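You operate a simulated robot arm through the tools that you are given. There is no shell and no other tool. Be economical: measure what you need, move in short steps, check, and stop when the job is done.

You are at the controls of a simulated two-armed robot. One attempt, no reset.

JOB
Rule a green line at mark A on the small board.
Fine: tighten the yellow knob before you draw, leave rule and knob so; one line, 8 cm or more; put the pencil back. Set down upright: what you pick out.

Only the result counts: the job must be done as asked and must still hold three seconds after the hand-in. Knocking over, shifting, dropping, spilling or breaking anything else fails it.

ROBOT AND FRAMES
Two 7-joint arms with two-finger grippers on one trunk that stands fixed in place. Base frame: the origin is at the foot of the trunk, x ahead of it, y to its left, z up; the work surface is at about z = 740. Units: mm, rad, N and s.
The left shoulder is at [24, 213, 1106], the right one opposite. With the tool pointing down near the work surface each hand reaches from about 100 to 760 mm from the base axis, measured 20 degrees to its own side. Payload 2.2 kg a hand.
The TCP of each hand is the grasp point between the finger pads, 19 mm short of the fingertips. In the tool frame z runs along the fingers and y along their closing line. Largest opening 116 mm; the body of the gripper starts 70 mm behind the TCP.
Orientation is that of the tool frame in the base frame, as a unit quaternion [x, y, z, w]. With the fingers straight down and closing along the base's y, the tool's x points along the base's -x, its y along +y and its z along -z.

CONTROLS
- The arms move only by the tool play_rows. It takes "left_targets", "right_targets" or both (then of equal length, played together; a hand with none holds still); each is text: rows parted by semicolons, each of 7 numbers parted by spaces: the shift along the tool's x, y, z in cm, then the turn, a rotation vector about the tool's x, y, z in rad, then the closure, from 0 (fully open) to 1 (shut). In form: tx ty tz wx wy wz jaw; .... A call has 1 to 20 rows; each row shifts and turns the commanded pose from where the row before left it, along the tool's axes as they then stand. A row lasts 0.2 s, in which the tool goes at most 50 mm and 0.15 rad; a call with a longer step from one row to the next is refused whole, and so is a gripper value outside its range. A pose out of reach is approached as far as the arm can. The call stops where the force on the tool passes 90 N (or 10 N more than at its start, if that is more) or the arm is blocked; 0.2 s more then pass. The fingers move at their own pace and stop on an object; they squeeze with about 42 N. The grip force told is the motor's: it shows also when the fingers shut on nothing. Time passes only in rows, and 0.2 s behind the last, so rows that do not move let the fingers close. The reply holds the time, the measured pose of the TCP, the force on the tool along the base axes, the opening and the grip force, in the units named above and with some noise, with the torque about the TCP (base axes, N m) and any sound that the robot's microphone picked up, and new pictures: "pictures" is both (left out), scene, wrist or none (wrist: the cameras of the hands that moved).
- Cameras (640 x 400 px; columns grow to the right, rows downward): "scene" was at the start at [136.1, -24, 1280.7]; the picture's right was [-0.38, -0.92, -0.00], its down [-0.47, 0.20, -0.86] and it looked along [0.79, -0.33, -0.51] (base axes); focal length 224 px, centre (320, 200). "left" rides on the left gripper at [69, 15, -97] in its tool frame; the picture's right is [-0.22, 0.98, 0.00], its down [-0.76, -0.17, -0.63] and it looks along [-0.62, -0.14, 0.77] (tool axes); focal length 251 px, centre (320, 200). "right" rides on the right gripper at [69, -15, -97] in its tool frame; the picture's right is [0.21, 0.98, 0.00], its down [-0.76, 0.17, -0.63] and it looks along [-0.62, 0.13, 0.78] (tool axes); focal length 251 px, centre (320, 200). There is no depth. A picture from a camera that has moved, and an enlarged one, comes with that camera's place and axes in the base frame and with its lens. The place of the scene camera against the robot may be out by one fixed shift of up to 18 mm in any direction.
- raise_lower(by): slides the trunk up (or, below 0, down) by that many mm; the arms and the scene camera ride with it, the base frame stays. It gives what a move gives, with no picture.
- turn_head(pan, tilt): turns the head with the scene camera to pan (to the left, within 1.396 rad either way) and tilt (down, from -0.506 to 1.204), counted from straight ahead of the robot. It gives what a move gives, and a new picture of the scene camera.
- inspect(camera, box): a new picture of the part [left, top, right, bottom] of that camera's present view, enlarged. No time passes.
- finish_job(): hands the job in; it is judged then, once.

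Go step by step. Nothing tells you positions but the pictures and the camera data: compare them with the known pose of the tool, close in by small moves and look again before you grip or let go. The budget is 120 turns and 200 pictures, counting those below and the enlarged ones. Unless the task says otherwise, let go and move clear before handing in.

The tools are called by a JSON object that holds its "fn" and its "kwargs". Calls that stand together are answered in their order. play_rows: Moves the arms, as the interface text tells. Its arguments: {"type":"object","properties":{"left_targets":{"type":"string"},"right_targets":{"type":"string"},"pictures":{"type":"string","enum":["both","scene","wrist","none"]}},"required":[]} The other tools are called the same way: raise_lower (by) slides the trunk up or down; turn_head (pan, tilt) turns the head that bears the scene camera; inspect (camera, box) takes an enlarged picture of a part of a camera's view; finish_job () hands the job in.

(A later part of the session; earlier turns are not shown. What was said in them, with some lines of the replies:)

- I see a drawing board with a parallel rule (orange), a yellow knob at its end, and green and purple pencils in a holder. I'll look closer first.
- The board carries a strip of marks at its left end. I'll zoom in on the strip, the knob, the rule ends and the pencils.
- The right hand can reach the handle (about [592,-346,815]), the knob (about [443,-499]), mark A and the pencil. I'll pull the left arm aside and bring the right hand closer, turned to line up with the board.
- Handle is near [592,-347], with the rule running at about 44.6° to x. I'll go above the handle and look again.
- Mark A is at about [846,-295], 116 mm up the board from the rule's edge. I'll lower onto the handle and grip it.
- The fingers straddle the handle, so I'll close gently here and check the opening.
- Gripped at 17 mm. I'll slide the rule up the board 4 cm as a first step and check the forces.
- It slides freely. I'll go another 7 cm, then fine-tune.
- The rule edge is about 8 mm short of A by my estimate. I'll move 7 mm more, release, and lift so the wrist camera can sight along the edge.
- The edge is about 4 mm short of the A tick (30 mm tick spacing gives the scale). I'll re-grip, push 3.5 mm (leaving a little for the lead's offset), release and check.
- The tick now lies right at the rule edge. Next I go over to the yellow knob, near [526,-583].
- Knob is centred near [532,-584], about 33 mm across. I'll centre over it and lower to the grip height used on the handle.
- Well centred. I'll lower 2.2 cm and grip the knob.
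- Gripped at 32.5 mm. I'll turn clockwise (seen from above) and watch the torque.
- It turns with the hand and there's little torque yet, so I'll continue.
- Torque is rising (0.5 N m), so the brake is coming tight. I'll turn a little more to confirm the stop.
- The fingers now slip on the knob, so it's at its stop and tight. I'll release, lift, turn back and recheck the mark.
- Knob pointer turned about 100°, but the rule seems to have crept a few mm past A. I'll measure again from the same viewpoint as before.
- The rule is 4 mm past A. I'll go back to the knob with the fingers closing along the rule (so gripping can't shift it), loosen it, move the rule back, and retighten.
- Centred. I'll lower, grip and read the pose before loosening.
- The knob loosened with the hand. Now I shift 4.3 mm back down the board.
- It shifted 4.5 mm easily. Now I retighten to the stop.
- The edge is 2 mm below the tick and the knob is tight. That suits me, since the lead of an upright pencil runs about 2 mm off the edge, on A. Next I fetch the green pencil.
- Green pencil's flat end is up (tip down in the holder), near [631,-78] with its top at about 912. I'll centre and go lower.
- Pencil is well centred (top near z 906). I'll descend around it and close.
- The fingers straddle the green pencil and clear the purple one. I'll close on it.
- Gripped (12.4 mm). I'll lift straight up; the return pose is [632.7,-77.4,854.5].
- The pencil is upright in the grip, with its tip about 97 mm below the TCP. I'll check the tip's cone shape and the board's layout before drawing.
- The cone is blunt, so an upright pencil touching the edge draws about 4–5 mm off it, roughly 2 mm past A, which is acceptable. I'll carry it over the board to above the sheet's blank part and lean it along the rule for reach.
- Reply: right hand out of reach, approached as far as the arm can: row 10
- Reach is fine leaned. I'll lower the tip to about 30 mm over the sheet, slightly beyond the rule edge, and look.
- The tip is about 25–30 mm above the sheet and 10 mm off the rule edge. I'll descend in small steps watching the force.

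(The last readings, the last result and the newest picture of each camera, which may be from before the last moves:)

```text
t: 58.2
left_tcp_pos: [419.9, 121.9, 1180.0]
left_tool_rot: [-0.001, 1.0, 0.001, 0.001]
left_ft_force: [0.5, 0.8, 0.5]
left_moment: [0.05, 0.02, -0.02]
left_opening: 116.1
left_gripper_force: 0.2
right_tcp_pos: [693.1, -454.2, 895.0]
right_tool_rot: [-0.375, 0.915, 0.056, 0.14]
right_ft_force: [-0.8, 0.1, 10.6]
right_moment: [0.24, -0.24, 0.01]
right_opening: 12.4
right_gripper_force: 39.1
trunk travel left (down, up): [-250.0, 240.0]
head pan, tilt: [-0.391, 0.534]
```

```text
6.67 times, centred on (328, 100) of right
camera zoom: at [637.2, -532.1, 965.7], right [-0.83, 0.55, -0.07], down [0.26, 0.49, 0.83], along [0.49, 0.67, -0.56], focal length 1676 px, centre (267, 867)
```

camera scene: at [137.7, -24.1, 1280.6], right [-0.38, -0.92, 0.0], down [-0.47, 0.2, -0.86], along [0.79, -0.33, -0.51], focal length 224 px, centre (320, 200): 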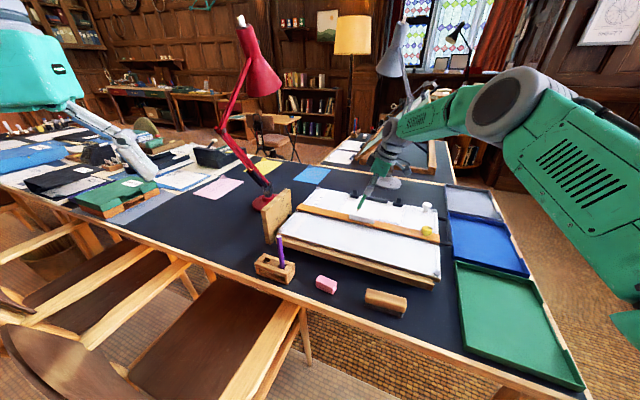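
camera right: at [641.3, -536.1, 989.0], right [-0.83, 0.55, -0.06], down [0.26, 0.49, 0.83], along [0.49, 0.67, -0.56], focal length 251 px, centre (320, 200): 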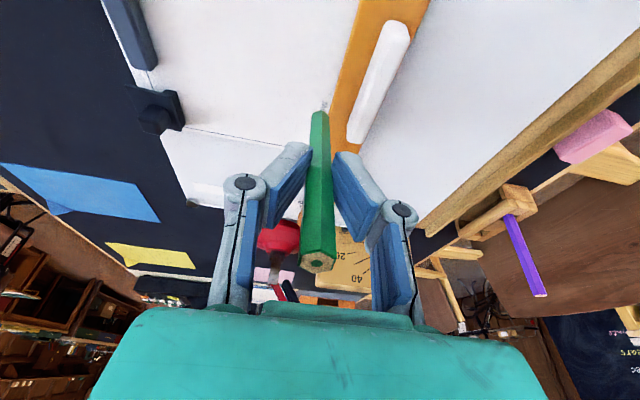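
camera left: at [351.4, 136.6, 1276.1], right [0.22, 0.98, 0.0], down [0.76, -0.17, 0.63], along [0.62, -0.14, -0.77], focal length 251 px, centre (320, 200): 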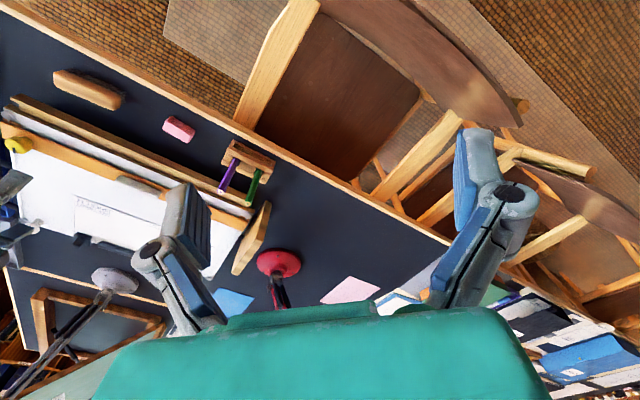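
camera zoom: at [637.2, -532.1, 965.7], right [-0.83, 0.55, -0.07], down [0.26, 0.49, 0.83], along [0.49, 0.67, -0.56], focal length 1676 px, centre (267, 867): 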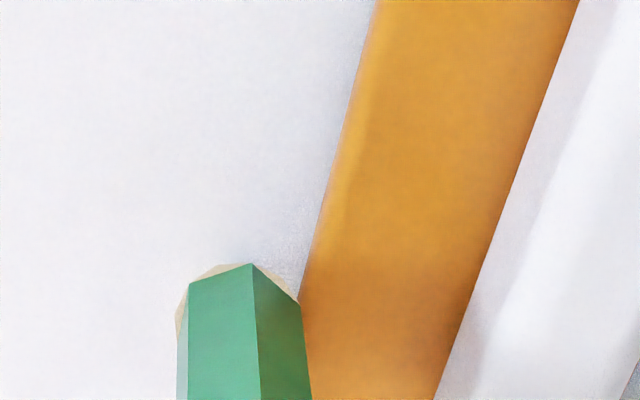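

The tip touched the sheet (about 10 N, straight up). I'll start ruling now, easing gently in toward the rule's edge, in two stages.

{"fn": "play_rows", "kwargs": {"right_targets": "0.424 0.03 -0.184 0 0 0 1;0.439 0.03 -0.136 0 0 0 1;0.439 0.03 -0.136 0 0 0 1;0.439 0.03 -0.136 0 0 0 1;0.439 0.03 -0.136 0 0 0 1;0.439 0.03 -0.136 0 0 0 1;0.439 0 -0.136 0 0 0 1;0.439 0 -0.136 0 0 0 1", "pictures": "wrist"}}

{"fn": "inspect", "kwargs": {"camera": "right", "box": [280, 70, 376, 130]}}

```text
t: 60.0
left_tcp_pos: [418.7, 120.6, 1180.7]
left_tool_rot: [0.001, 1.0, 0.0, 0.0]
left_ft_force: [-0.7, -0.1, -0.2]
left_moment: [0.02, -0.04, 0.0]
left_opening: 116.4
left_gripper_force: 0.1
right_tcp_pos: [665.2, -478.7, 894.1]
right_tool_rot: [-0.376, 0.914, 0.057, 0.139]
right_ft_force: [0.8, 2.5, 8.2]
right_moment: [0.34, -0.41, 0.01]
right_opening: 12.5
right_gripper_force: 39.1
trunk travel left (down, up): [-250.0, 240.0]
head pan, tilt: [-0.391, 0.534]
camera right: at [609.4, -557.2, 965.4], right [-0.83, 0.55, -0.06], down [0.26, 0.5, 0.83], along [0.49, 0.67, -0.56], focal length 251 px, centre (320, 200)
```

right: 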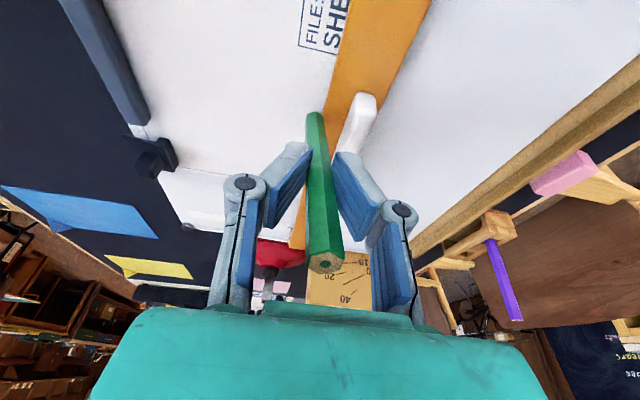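

```text
6.67 times, centred on (328, 100) of right
camera zoom: at [609.4, -557.2, 965.4], right [-0.83, 0.55, -0.06], down [0.26, 0.5, 0.83], along [0.49, 0.67, -0.56], focal length 1676 px, centre (267, 867)
```

zoom: 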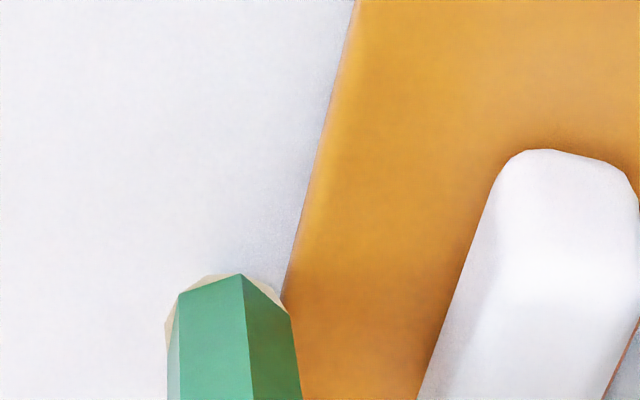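

The pencil is running lightly along the rule's edge. I'll continue to the end of the line.

{"fn": "play_rows", "kwargs": {"right_targets": "0.439 0 -0.136 0 0 0 1;0.439 0 -0.136 0 0 0 1;0.439 0 -0.136 0 0 0 1;0.439 0 -0.136 0 0 0 1;0.439 0 -0.136 0 0 0 1;0.439 0 -0.136 0 0 0 1;0.439 0 -0.136 0 0 0 1;0.439 0 -0.136 0 0 0 1;0.439 0 -0.136 0 0 0 1;0.439 0 -0.136 0 0 0 1;0.439 0 -0.136 0 0 0 1;0.439 0 -0.136 0 0 0 1;0.439 0 -0.136 0 0 0 1", "pictures": "wrist"}}

{"fn": "inspect", "kwargs": {"camera": "scene", "box": [330, 185, 426, 245]}}

```text
t: 62.8
left_tcp_pos: [419.6, 121.6, 1180.1]
left_tool_rot: [0.0, 1.0, 0.0, 0.001]
left_ft_force: [0.7, -1.1, -0.1]
left_moment: [0.0, 0.02, 0.0]
left_opening: 116.3
left_gripper_force: 0.0
right_tcp_pos: [622.3, -521.4, 893.4]
right_tool_rot: [-0.376, 0.914, 0.057, 0.139]
right_ft_force: [0.4, 0.7, 0.6]
right_moment: [0.1, -0.13, 0.0]
right_opening: 12.4
right_gripper_force: 39.7
trunk travel left (down, up): [-250.0, 240.0]
head pan, tilt: [-0.391, 0.534]
camera right: at [566.9, -599.6, 965.2], right [-0.83, 0.55, -0.06], down [0.26, 0.49, 0.83], along [0.49, 0.67, -0.56], focal length 251 px, centre (320, 200)
```

right: 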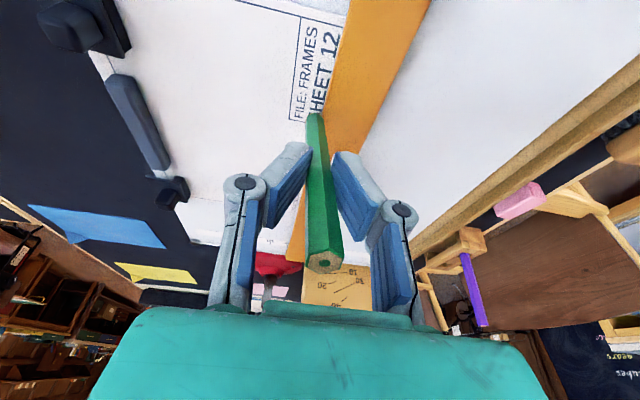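

```text
6.67 times, centred on (378, 215) of scene
camera zoom: at [136.8, -24.3, 1280.7], right [-0.38, -0.92, 0.0], down [-0.47, 0.2, -0.86], along [0.79, -0.33, -0.51], focal length 1497 px, centre (-67, 100)
```

zoom: 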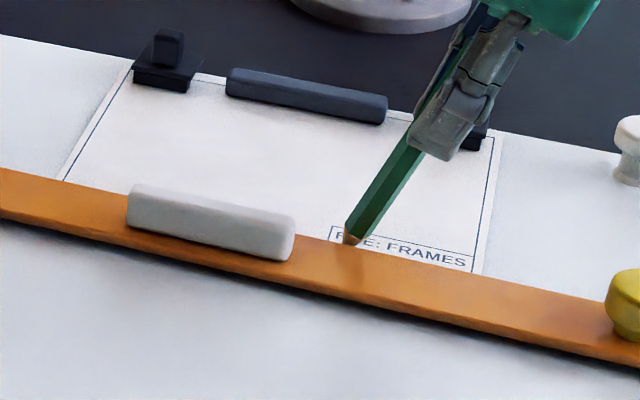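

The press has faded to under 1 N near the end. I'll lift straight off and look at the line.

{"fn": "play_rows", "kwargs": {"right_targets": "-0.15 0 -0.48 0 0 0 1;-0.6 0 -1.9 0 0 0 1;-0.9 -1 -2.9 0 0 0 1;-0.9 -2 -2.9 0 0 0 1;0 -2 0 0 0 0 1;0 0 0 0 0 0 1;0 0 0 0 0 0 1", "pictures": "wrist"}}

{"fn": "inspect", "kwargs": {"camera": "scene", "box": [330, 185, 426, 245]}}

```text
t: 64.4
left_tcp_pos: [420.6, 121.0, 1179.6]
left_tool_rot: [0.0, 1.0, 0.001, 0.001]
left_ft_force: [0.1, 0.2, 0.1]
left_moment: [-0.06, 0.02, 0.03]
left_opening: 116.0
left_gripper_force: 0.0
right_tcp_pos: [658.6, -555.3, 980.7]
right_tool_rot: [-0.376, 0.915, 0.057, 0.138]
right_ft_force: [-0.7, -0.7, -0.5]
right_moment: [0.0, -0.03, 0.05]
right_opening: 12.3
right_gripper_force: 39.3
trunk travel left (down, up): [-250.0, 240.0]
head pan, tilt: [-0.391, 0.534]
camera right: at [602.9, -634.0, 1051.4], right [-0.83, 0.55, -0.06], down [0.26, 0.49, 0.83], along [0.49, 0.67, -0.56], focal length 251 px, centre (320, 200)
```

right: 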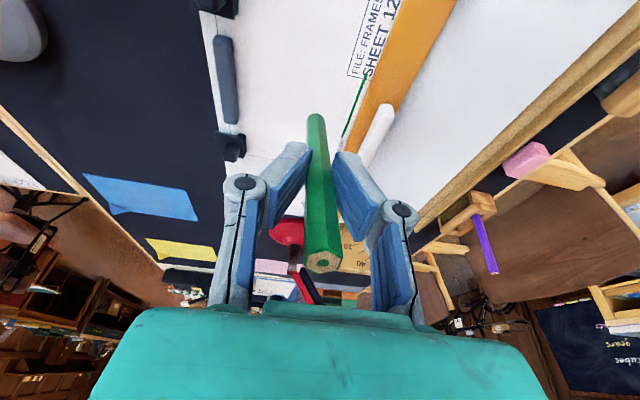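

```text
6.67 times, centred on (378, 215) of scene
camera zoom: at [137.2, -24.6, 1280.6], right [-0.38, -0.92, 0.0], down [-0.47, 0.2, -0.86], along [0.79, -0.33, -0.51], focal length 1497 px, centre (-67, 100)
```

zoom: 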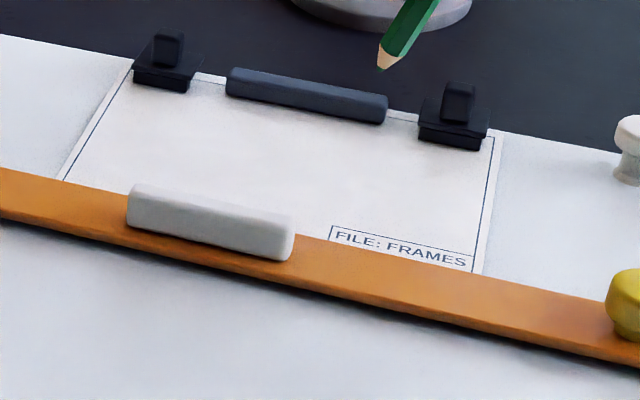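

{"fn": "inspect", "kwargs": {"camera": "right", "box": [310, 50, 422, 150]}}

```text
4.00 times, centred on (366, 100) of right
camera zoom: at [602.9, -634.0, 1051.4], right [-0.83, 0.55, -0.06], down [0.26, 0.49, 0.83], along [0.49, 0.67, -0.56], focal length 1006 px, centre (136, 600)
```

zoom: 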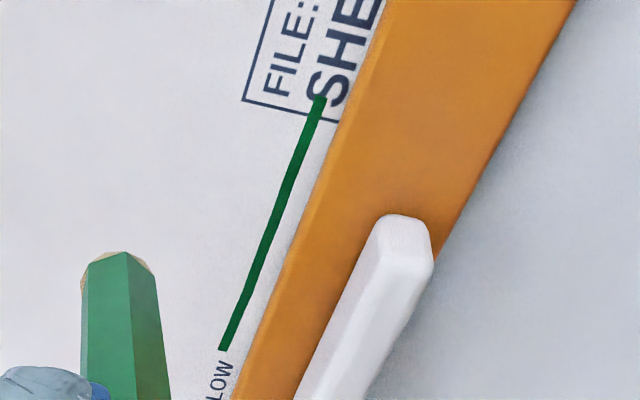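

The green line is straight and parallel to the rule. I'll return to upright and measure its length from a better angle.

{"fn": "play_rows", "kwargs": {"right_targets": "0 0 0 0 0.1 0 1;0 0 0 0 0.1 0 1;0 0 0 0 0.1 0 1;2 0 -2 0 0 0 1;0 -2 0 0 0 0 1;0 0 0 0 0 0 1;0 0 0 0 0 0 1", "pictures": "wrist"}}

{"fn": "inspect", "kwargs": {"camera": "right", "box": [300, 50, 460, 200]}}

```text
t: 66.0
left_tcp_pos: [419.3, 121.6, 1180.8]
left_tool_rot: [0.0, 1.0, -0.001, 0.001]
left_ft_force: [0.1, 0.0, -0.2]
left_moment: [-0.04, -0.04, 0.02]
left_opening: 116.1
left_gripper_force: 0.1
right_tcp_pos: [653.5, -579.2, 999.3]
right_tool_rot: [-0.38, 0.925, -0.001, 0.0]
right_ft_force: [-0.4, 0.1, -0.1]
right_moment: [-0.03, -0.04, 0.0]
right_opening: 12.4
right_gripper_force: 38.9
right hand out of reach, approached as far as the arm can: row 5
trunk travel left (down, up): [-250.0, 240.0]
head pan, tilt: [-0.391, 0.534]
camera right: at [616.7, -640.6, 1096.0], right [-0.84, 0.54, 0.0], down [0.42, 0.65, 0.63], along [0.34, 0.53, -0.77], focal length 251 px, centre (320, 200)
```

right: 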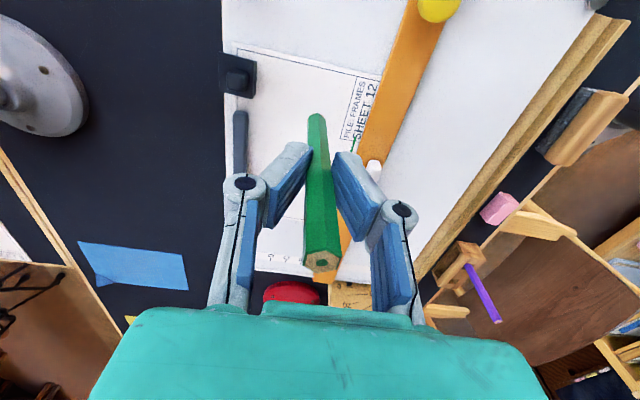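

```text
2.67 times, centred on (380, 125) of right
camera zoom: at [616.7, -640.6, 1096.0], right [-0.84, 0.54, 0.0], down [0.42, 0.65, 0.63], along [0.34, 0.53, -0.77], focal length 670 px, centre (160, 400)
```

zoom: 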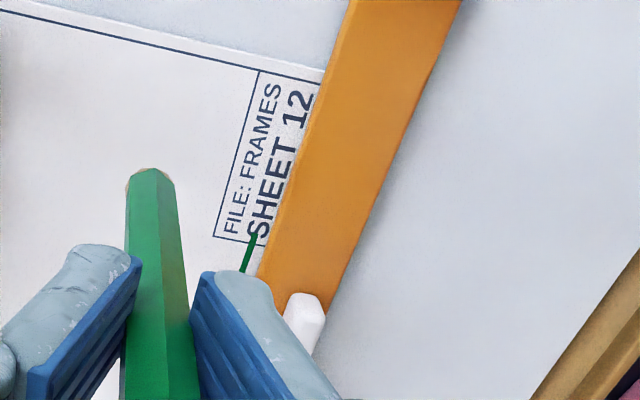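

Both views put the line at roughly 87 mm, straight along the rule by mark A. Now I'll carry the pencil back above its hole.

{"fn": "play_rows", "kwargs": {"right_targets": "0 2 0 0 0 0 1;0 0 -2.7 0 0 0 1;-3.07 3.2 0 0 0 0 1;-3.07 3.2 0 0 0 0 1;-3.07 3.2 0 0 0 0 1;-3.07 3.2 0 0 0 0 1;-3.07 3.2 0 0 0 0 1;-3.07 3.2 0 0 0 0 1;-3.07 3.2 0 0 0 0 1;-3.07 3.2 0 0 0 0 1;-3.07 3.2 0 0 0 0 1;-3.07 3.2 0 0 0 0 1;-3.07 3.2 0 0 0 0 1;0 0 0 -0.04 0 0 1;0 0 0 0 0 0 1"}}

{"fn": "inspect", "kwargs": {"camera": "scene", "box": [325, 180, 421, 240]}}

```text
t: 69.2
left_tcp_pos: [419.4, 119.7, 1180.1]
left_tool_rot: [0.0, 1.0, 0.0, 0.001]
left_ft_force: [-0.7, -1.1, -0.6]
left_moment: [0.02, -0.01, 0.03]
left_opening: 116.3
left_gripper_force: 0.0
right_tcp_pos: [630.0, -78.2, 1024.1]
right_tool_rot: [-0.38, 0.925, 0.019, -0.006]
right_ft_force: [0.4, -0.7, 0.2]
right_moment: [-0.01, -0.01, 0.02]
right_opening: 12.4
right_gripper_force: 38.8
trunk travel left (down, up): [-250.0, 240.0]
head pan, tilt: [-0.391, 0.534]
camera scene: at [137.4, -22.9, 1280.6], right [-0.38, -0.92, 0.0], down [-0.47, 0.19, -0.86], along [0.79, -0.33, -0.51], focal length 224 px, centre (320, 200)
camera right: at [595.5, -141.8, 1120.0], right [-0.84, 0.54, 0.04], down [0.44, 0.63, 0.64], along [0.32, 0.55, -0.77], focal length 251 px, centre (320, 200)
```

scene: 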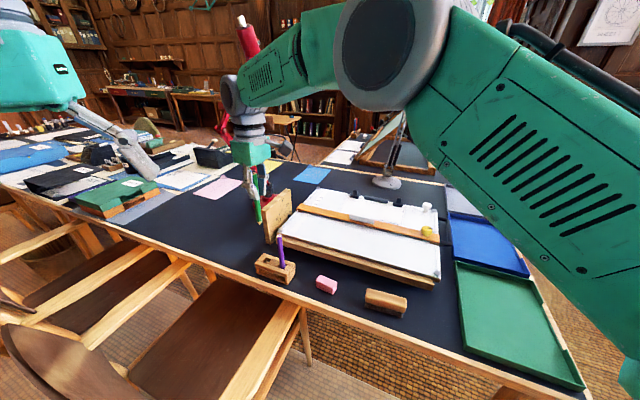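
right: 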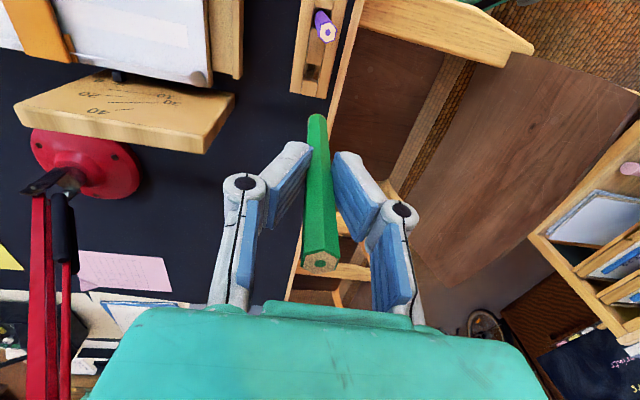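

```text
6.67 times, centred on (373, 210) of scene
camera zoom: at [137.4, -22.9, 1280.6], right [-0.38, -0.92, 0.0], down [-0.47, 0.19, -0.86], along [0.79, -0.33, -0.51], focal length 1497 px, centre (-33, 133)
```

zoom: 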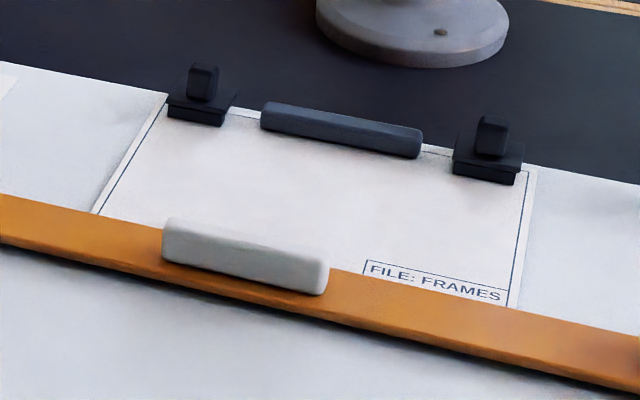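

{"fn": "inspect", "kwargs": {"camera": "right", "box": [280, 60, 360, 140]}}

{"fn": "inspect", "kwargs": {"camera": "right", "box": [280, 210, 360, 290]}}

{"fn": "inspect", "kwargs": {"camera": "scene", "box": [230, 170, 310, 290]}}

```text
5.00 times, centred on (320, 100) of right
camera zoom: at [595.5, -141.8, 1120.0], right [-0.84, 0.54, 0.04], down [0.44, 0.63, 0.64], along [0.32, 0.55, -0.77], focal length 1257 px, centre (320, 700)
```

zoom: 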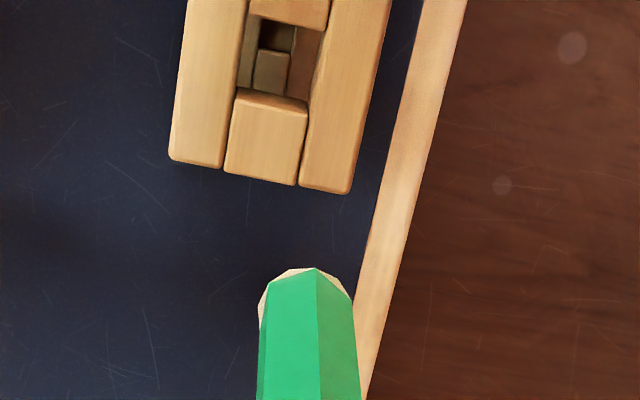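

```text
5.00 times, centred on (320, 250) of right
camera zoom: at [595.5, -141.8, 1120.0], right [-0.84, 0.54, 0.04], down [0.44, 0.63, 0.64], along [0.32, 0.55, -0.77], focal length 1257 px, centre (320, -50)
```

zoom: 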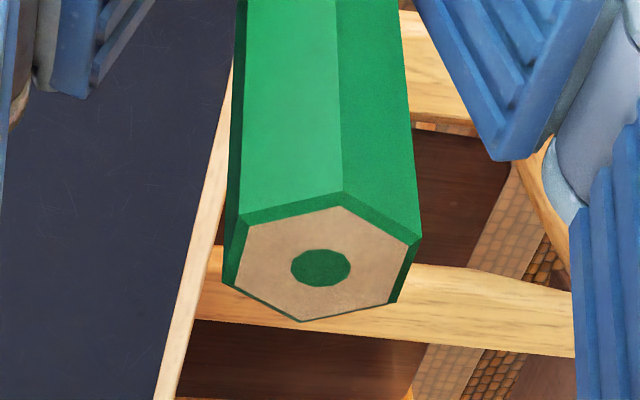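

```text
3.33 times, centred on (270, 230) of scene
camera zoom: at [137.4, -22.9, 1280.6], right [-0.38, -0.92, 0.0], down [-0.47, 0.19, -0.86], along [0.79, -0.33, -0.51], focal length 748 px, centre (487, 100)
```

zoom: 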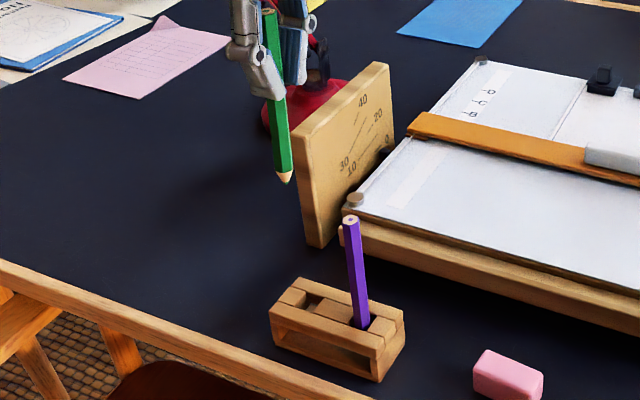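

The hole is at [632.6,-77.6]. I'll correct the small tilt and offset, then go down to just above the hole and check.

{"fn": "play_rows", "kwargs": {"right_targets": "-0.23 -0.08 0 0.02 0 0 1;0 0 4 0 0 0 1;0 0 4 0 0 0 1;0 0 3 0 0 0 1;0 0 1.2 0 0 0 1;0 0 0 0 0 0 1;0 0 0 0 0 0 1", "pictures": "none"}}

{"fn": "inspect", "kwargs": {"camera": "right", "box": [280, 60, 376, 140]}}

{"fn": "inspect", "kwargs": {"camera": "scene", "box": [240, 220, 312, 290]}}

{"fn": "inspect", "kwargs": {"camera": "left", "box": [190, 110, 302, 200]}}

```text
t: 70.8
left_tcp_pos: [419.6, 122.1, 1179.7]
left_tool_rot: [0.0, 1.0, -0.001, 0.0]
left_ft_force: [0.2, 0.6, -0.6]
left_moment: [-0.02, 0.01, -0.01]
left_opening: 115.9
left_gripper_force: 0.0
right_tcp_pos: [632.1, -75.5, 903.1]
right_tool_rot: [-0.381, 0.925, 0.008, -0.004]
right_ft_force: [1.1, -1.0, -0.6]
right_moment: [-0.01, 0.05, -0.02]
right_opening: 12.5
right_gripper_force: 39.1
trunk travel left (down, up): [-250.0, 240.0]
head pan, tilt: [-0.391, 0.534]
```

```text
5.00 times, centred on (328, 100) of right
camera zoom: at [595.6, -136.0, 999.3], right [-0.84, 0.54, 0.02], down [0.43, 0.64, 0.64], along [0.33, 0.54, -0.77], focal length 1257 px, centre (280, 700)
```

zoom: 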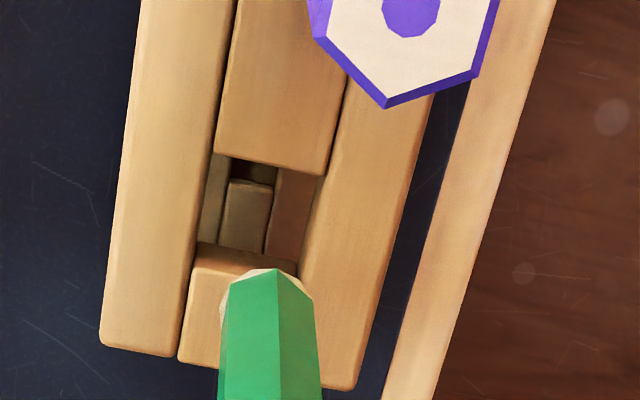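

```text
5.71 times, centred on (276, 255) of scene
camera zoom: at [137.7, -21.0, 1280.7], right [-0.38, -0.92, 0.0], down [-0.47, 0.19, -0.86], along [0.79, -0.33, -0.51], focal length 1283 px, centre (571, -114)
```

zoom: 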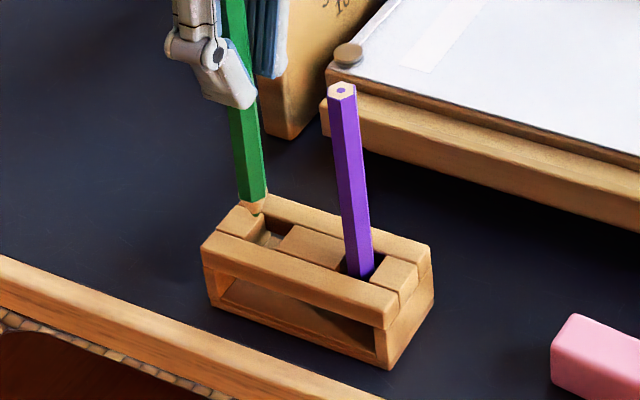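

```text
4.44 times, centred on (246, 155) of left
camera zoom: at [351.3, 139.2, 1275.9], right [0.22, 0.98, 0.0], down [0.76, -0.17, 0.63], along [0.62, -0.14, -0.77], focal length 1118 px, centre (649, 400)
```

zoom: 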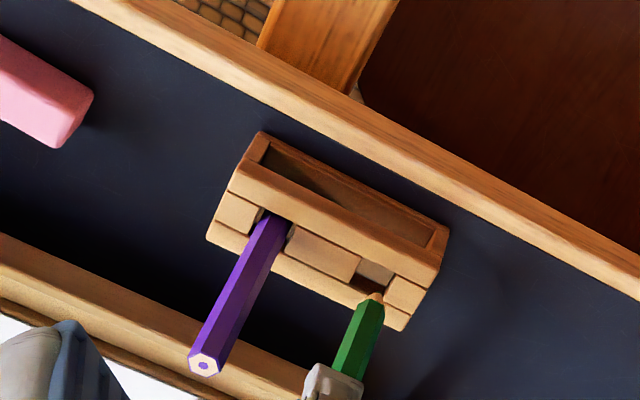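

The tip is lined up with the hole. I'll lower it in gently.

{"fn": "play_rows", "kwargs": {"right_targets": "0.06 -0.08 0.8 0 0 0 1;0 0 0.8 0 0 0 1;0 0 0.8 0 0 0 1;0 0 0.6 0 0 0 1;0 0 0 0 0 0 1", "pictures": "none"}}

{"fn": "inspect", "kwargs": {"camera": "right", "box": [280, 60, 376, 140]}}

{"fn": "inspect", "kwargs": {"camera": "scene", "box": [240, 220, 312, 290]}}

```text
t: 72.0
left_tcp_pos: [419.5, 122.3, 1179.2]
left_tool_rot: [0.0, 1.0, -0.001, 0.001]
left_ft_force: [1.1, 0.1, 0.8]
left_moment: [0.03, 0.02, 0.02]
left_opening: 115.7
left_gripper_force: 0.0
right_tcp_pos: [631.5, -74.9, 871.8]
right_tool_rot: [-0.381, 0.924, 0.01, -0.004]
right_ft_force: [-3.6, -3.2, 3.1]
right_moment: [-0.29, 0.28, -0.01]
right_opening: 12.3
right_gripper_force: 38.9
trunk travel left (down, up): [-250.0, 240.0]
head pan, tilt: [-0.391, 0.534]
```

```text
5.00 times, centred on (328, 100) of right
camera zoom: at [594.8, -137.5, 967.7], right [-0.84, 0.54, 0.02], down [0.43, 0.64, 0.63], along [0.33, 0.54, -0.77], focal length 1257 px, centre (280, 700)
```

zoom: 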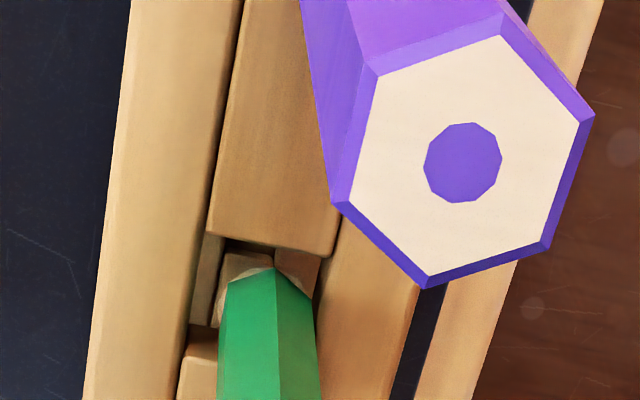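

```text
5.71 times, centred on (276, 255) of scene
camera zoom: at [137.5, -21.7, 1280.6], right [-0.38, -0.92, 0.0], down [-0.47, 0.19, -0.86], along [0.79, -0.33, -0.51], focal length 1283 px, centre (571, -114)
```

zoom: 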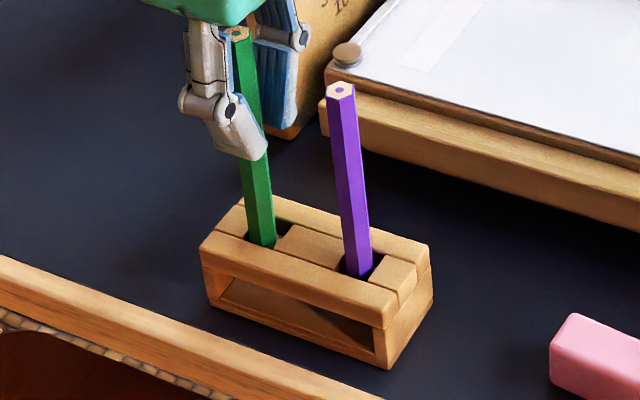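

It's in the hole but pressing lightly on the far wall (about 5 N along +a). I'll back off 1.5 mm and continue down.

{"fn": "play_rows", "kwargs": {"right_targets": "0.15 0 0 0 0 0 1;0 0 0.3 0 0 0 1;0 0 0.3 0 0 0 1;0 0 0 0 0 0 1", "pictures": "none"}}

```text
t: 73.0
left_tcp_pos: [419.8, 122.8, 1180.1]
left_tool_rot: [0.0, 1.0, 0.0, 0.0]
left_ft_force: [0.0, 0.1, -0.1]
left_moment: [0.02, 0.02, -0.01]
left_opening: 116.2
left_gripper_force: 0.2
right_tcp_pos: [629.1, -77.7, 868.1]
right_tool_rot: [-0.381, 0.925, 0.008, -0.003]
right_ft_force: [-0.2, 0.6, -0.2]
right_moment: [0.02, 0.0, 0.0]
right_opening: 12.6
right_gripper_force: 39.2
trunk travel left (down, up): [-250.0, 240.0]
head pan, tilt: [-0.391, 0.534]
```

{"fn": "play_rows", "kwargs": {"right_targets": "0 0 0.4 0 0 0 1;0 0 0.4 0 0 0 1;0 0 0.3 0 0 0 1;0 0 0 0 0 0 1", "pictures": "none"}}

{"fn": "inspect", "kwargs": {"camera": "scene", "box": [240, 220, 312, 290]}}

{"fn": "inspect", "kwargs": {"camera": "right", "box": [280, 60, 376, 140]}}

```text
t: 74.0
left_tcp_pos: [420.4, 122.7, 1180.4]
left_tool_rot: [0.0, 1.0, -0.001, 0.001]
left_ft_force: [-0.2, 0.4, 0.0]
left_moment: [0.0, -0.01, -0.01]
left_opening: 116.1
left_gripper_force: 0.2
right_tcp_pos: [628.3, -76.2, 856.0]
right_tool_rot: [-0.381, 0.925, 0.008, -0.004]
right_ft_force: [0.3, -0.4, 0.2]
right_moment: [-0.02, -0.04, 0.02]
right_opening: 12.5
right_gripper_force: 39.5
trunk travel left (down, up): [-250.0, 240.0]
head pan, tilt: [-0.391, 0.534]
```

```text
5.71 times, centred on (276, 255) of scene
camera zoom: at [137.6, -20.9, 1280.7], right [-0.38, -0.92, 0.0], down [-0.47, 0.19, -0.86], along [0.79, -0.33, -0.51], focal length 1283 px, centre (571, -114)
```

zoom: 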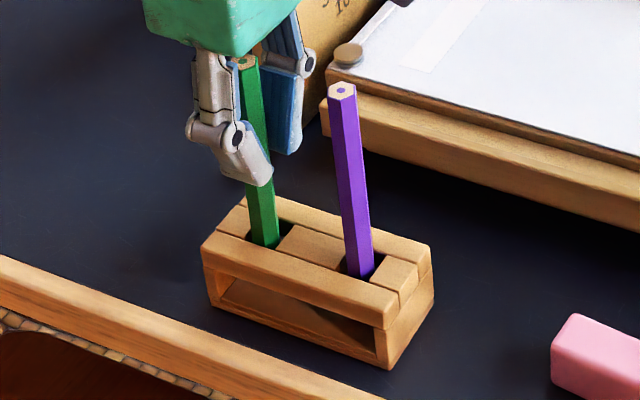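

```text
5.00 times, centred on (328, 100) of right
camera zoom: at [593.3, -137.7, 952.0], right [-0.84, 0.54, 0.02], down [0.43, 0.64, 0.64], along [0.33, 0.54, -0.77], focal length 1257 px, centre (280, 700)
```

zoom: 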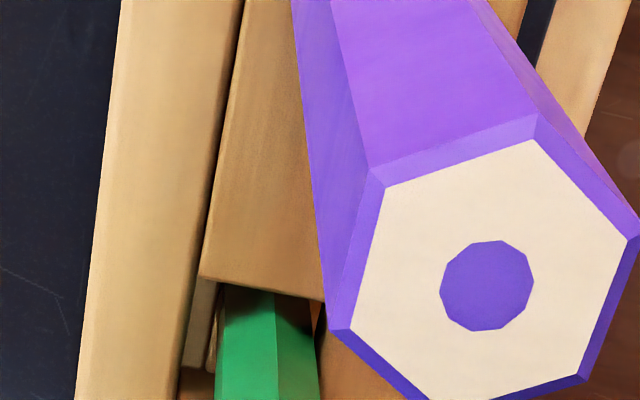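

{"fn": "play_rows", "kwargs": {"right_targets": "0 0 0.2 0 0 0 1;0 0 0.1 0 0 0 1;0 0 0 0 0 0 1", "pictures": "none"}}

```text
t: 74.8
left_tcp_pos: [419.6, 123.9, 1179.6]
left_tool_rot: [0.001, 1.0, -0.001, 0.002]
left_ft_force: [0.7, -0.6, 0.1]
left_moment: [0.01, -0.02, -0.02]
left_opening: 116.1
left_gripper_force: 0.0
right_tcp_pos: [629.1, -75.8, 854.0]
right_tool_rot: [-0.38, 0.925, 0.008, -0.004]
right_ft_force: [0.3, -1.0, 1.7]
right_moment: [-0.06, 0.04, 0.02]
right_opening: 12.2
right_gripper_force: 38.7
trunk travel left (down, up): [-250.0, 240.0]
head pan, tilt: [-0.391, 0.534]
```

Light contact begins (about 1.7 N), so the pencil is at the bottom. I'll open gently and lift straight up.

{"fn": "play_rows", "kwargs": {"right_targets": "0 0 0 0 0 0 0.85;0 0 0 0 0 0 0.7;0 0 0 0 0 0 0.6;0 0 0 0 0 0 0.6;0 0 -3 0 0 0 0.6;0 0 -4 0 0 0 0.6;0 0 -4 0 0 0 0.6;0 0 -4 0 0 0 0.6;0 0 0 0 0 0 0.6", "pictures": "none"}}

{"fn": "inspect", "kwargs": {"camera": "scene", "box": [230, 210, 326, 300]}}

```text
t: 76.8
left_tcp_pos: [419.5, 122.7, 1179.5]
left_tool_rot: [0.0, 1.0, -0.002, 0.0]
left_ft_force: [0.7, 0.6, -0.3]
left_moment: [0.01, -0.02, 0.01]
left_opening: 116.2
left_gripper_force: 0.0
right_tcp_pos: [632.0, -79.1, 1003.7]
right_tool_rot: [-0.381, 0.925, 0.009, -0.003]
right_ft_force: [1.0, 0.3, -0.2]
right_moment: [0.01, 0.03, -0.01]
right_opening: 46.5
right_gripper_force: 0.0
trunk travel left (down, up): [-250.0, 240.0]
head pan, tilt: [-0.391, 0.534]
```

```text
4.44 times, centred on (278, 255) of scene
camera zoom: at [137.9, -20.9, 1280.6], right [-0.38, -0.92, 0.0], down [-0.47, 0.19, -0.86], along [0.79, -0.33, -0.51], focal length 998 px, centre (507, -44)
```

zoom: 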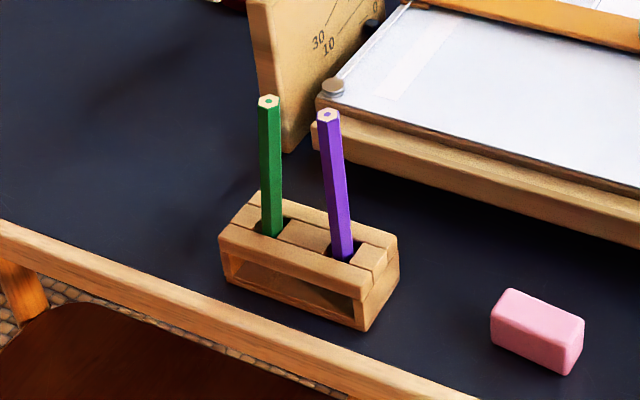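

The pencil stands back in its hole. I'll take one last look at the line against the marks and the knob.

{"fn": "play_rows", "kwargs": {"right_targets": "0 0 0 0.018 0 0 0.3;2.51 -3.17 0 0 0 0 0;2.51 -3.17 0 0 0 0 0;2.51 -3.17 0 0 0 0 0;2.51 -3.17 0 0 0 0 0;2.51 -3.17 0 0 0 0 0;2.51 -3.17 0 0 0 0 0;2.51 -3.17 0 0 0 0 0;2.51 -3.17 0 0 0 0 0;2.51 -3.17 0 0 0 0 0;1.5 0 0 0 0 0 0;0 0 0 0 0 0 0", "pictures": "wrist"}}

{"fn": "inspect", "kwargs": {"camera": "right", "box": [200, 60, 400, 260]}}

```text
t: 79.4
left_tcp_pos: [421.1, 122.3, 1180.2]
left_tool_rot: [0.0, 1.0, -0.001, 0.001]
left_ft_force: [0.7, 0.5, -0.4]
left_moment: [-0.01, -0.02, 0.0]
left_opening: 115.9
left_gripper_force: 0.1
right_tcp_pos: [662.0, -450.5, 1003.4]
right_tool_rot: [-0.38, 0.925, 0.0, 0.0]
right_ft_force: [-0.3, 0.0, 0.4]
right_moment: [-0.04, -0.01, -0.01]
right_opening: 116.1
right_gripper_force: 0.0
trunk travel left (down, up): [-250.0, 240.0]
head pan, tilt: [-0.391, 0.534]
camera right: at [624.0, -511.4, 1099.2], right [-0.84, 0.54, 0.0], down [0.42, 0.65, 0.63], along [0.34, 0.53, -0.77], focal length 251 px, centre (320, 200)
```

right: 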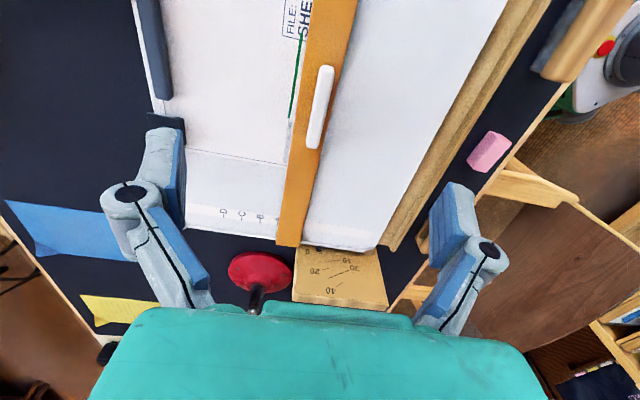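

```text
2.00 times, centred on (300, 160) of right
camera zoom: at [624.0, -511.4, 1099.2], right [-0.84, 0.54, 0.0], down [0.42, 0.65, 0.63], along [0.34, 0.53, -0.77], focal length 503 px, centre (360, 280)
```

zoom: 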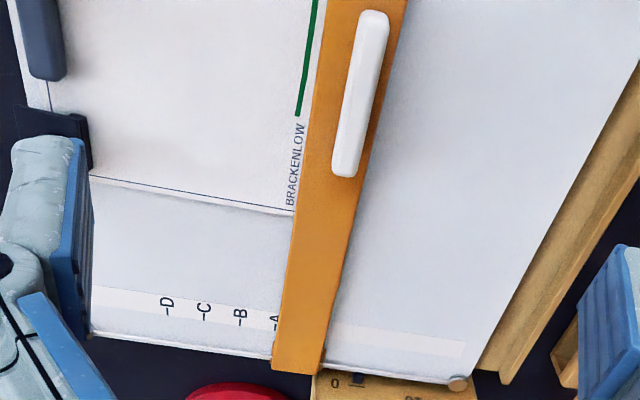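

{"fn": "inspect", "kwargs": {"camera": "right", "box": [250, 20, 346, 130]}}

{"fn": "inspect", "kwargs": {"camera": "right", "box": [230, 140, 326, 250]}}

```text
3.64 times, centred on (298, 75) of right
camera zoom: at [624.0, -511.4, 1099.2], right [-0.84, 0.54, 0.0], down [0.42, 0.65, 0.63], along [0.34, 0.53, -0.77], focal length 914 px, centre (400, 654)
```

zoom: 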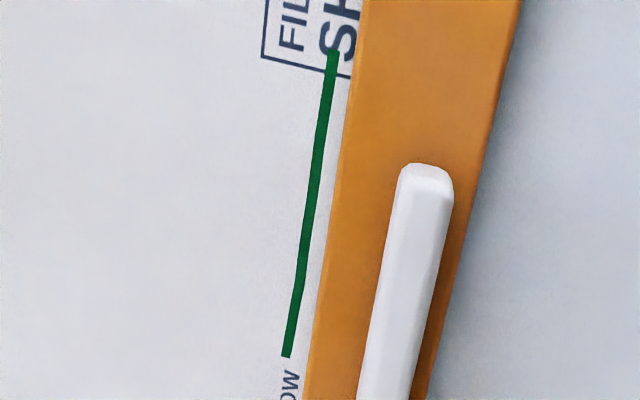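

```text
3.64 times, centred on (278, 195) of right
camera zoom: at [624.0, -511.4, 1099.2], right [-0.84, 0.54, 0.0], down [0.42, 0.65, 0.63], along [0.34, 0.53, -0.77], focal length 914 px, centre (473, 218)
```

zoom: 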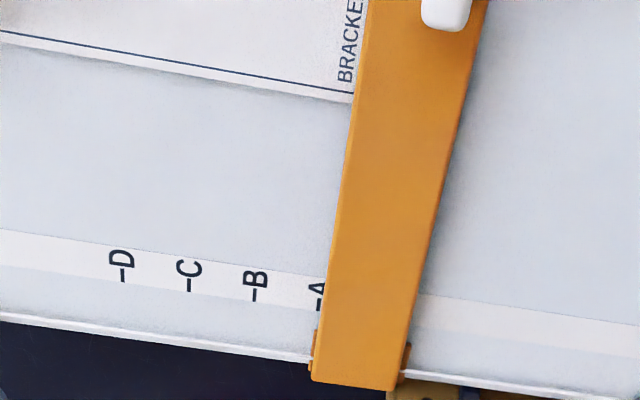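

The line is straight, about 88 mm long and alongside the rule at mark A. The knob is still tight, the rule hasn't moved, and the pencil is back in its hole with both hands clear, so I'm handing in.

{"fn": "finish_job", "kwargs": {}}

```text
The job is handed in.
```

I ruled one straight green line on the small board at mark A, about 88 mm long, but it sits about 5 mm past the mark. The blunt pencil held upright can't run closer to the rule, whose edge is about 2 mm short of A.

- **Line:** It runs parallel to the rule, drifting in by about 1 mm over the first 20 mm. It lies on the clipped drawing sheet and just touches the left edge of the title block.
- **Rule and knob:** I tightened the yellow knob to its stop before drawing. My first tightening dragged the rule about 4 mm, so I loosened the knob, moved the rule back and retightened it. Both were left that way.
- **Pencil:** The green pencil is back upright in its hole.

The job is handed in; I saw nothing knocked over or shifted.
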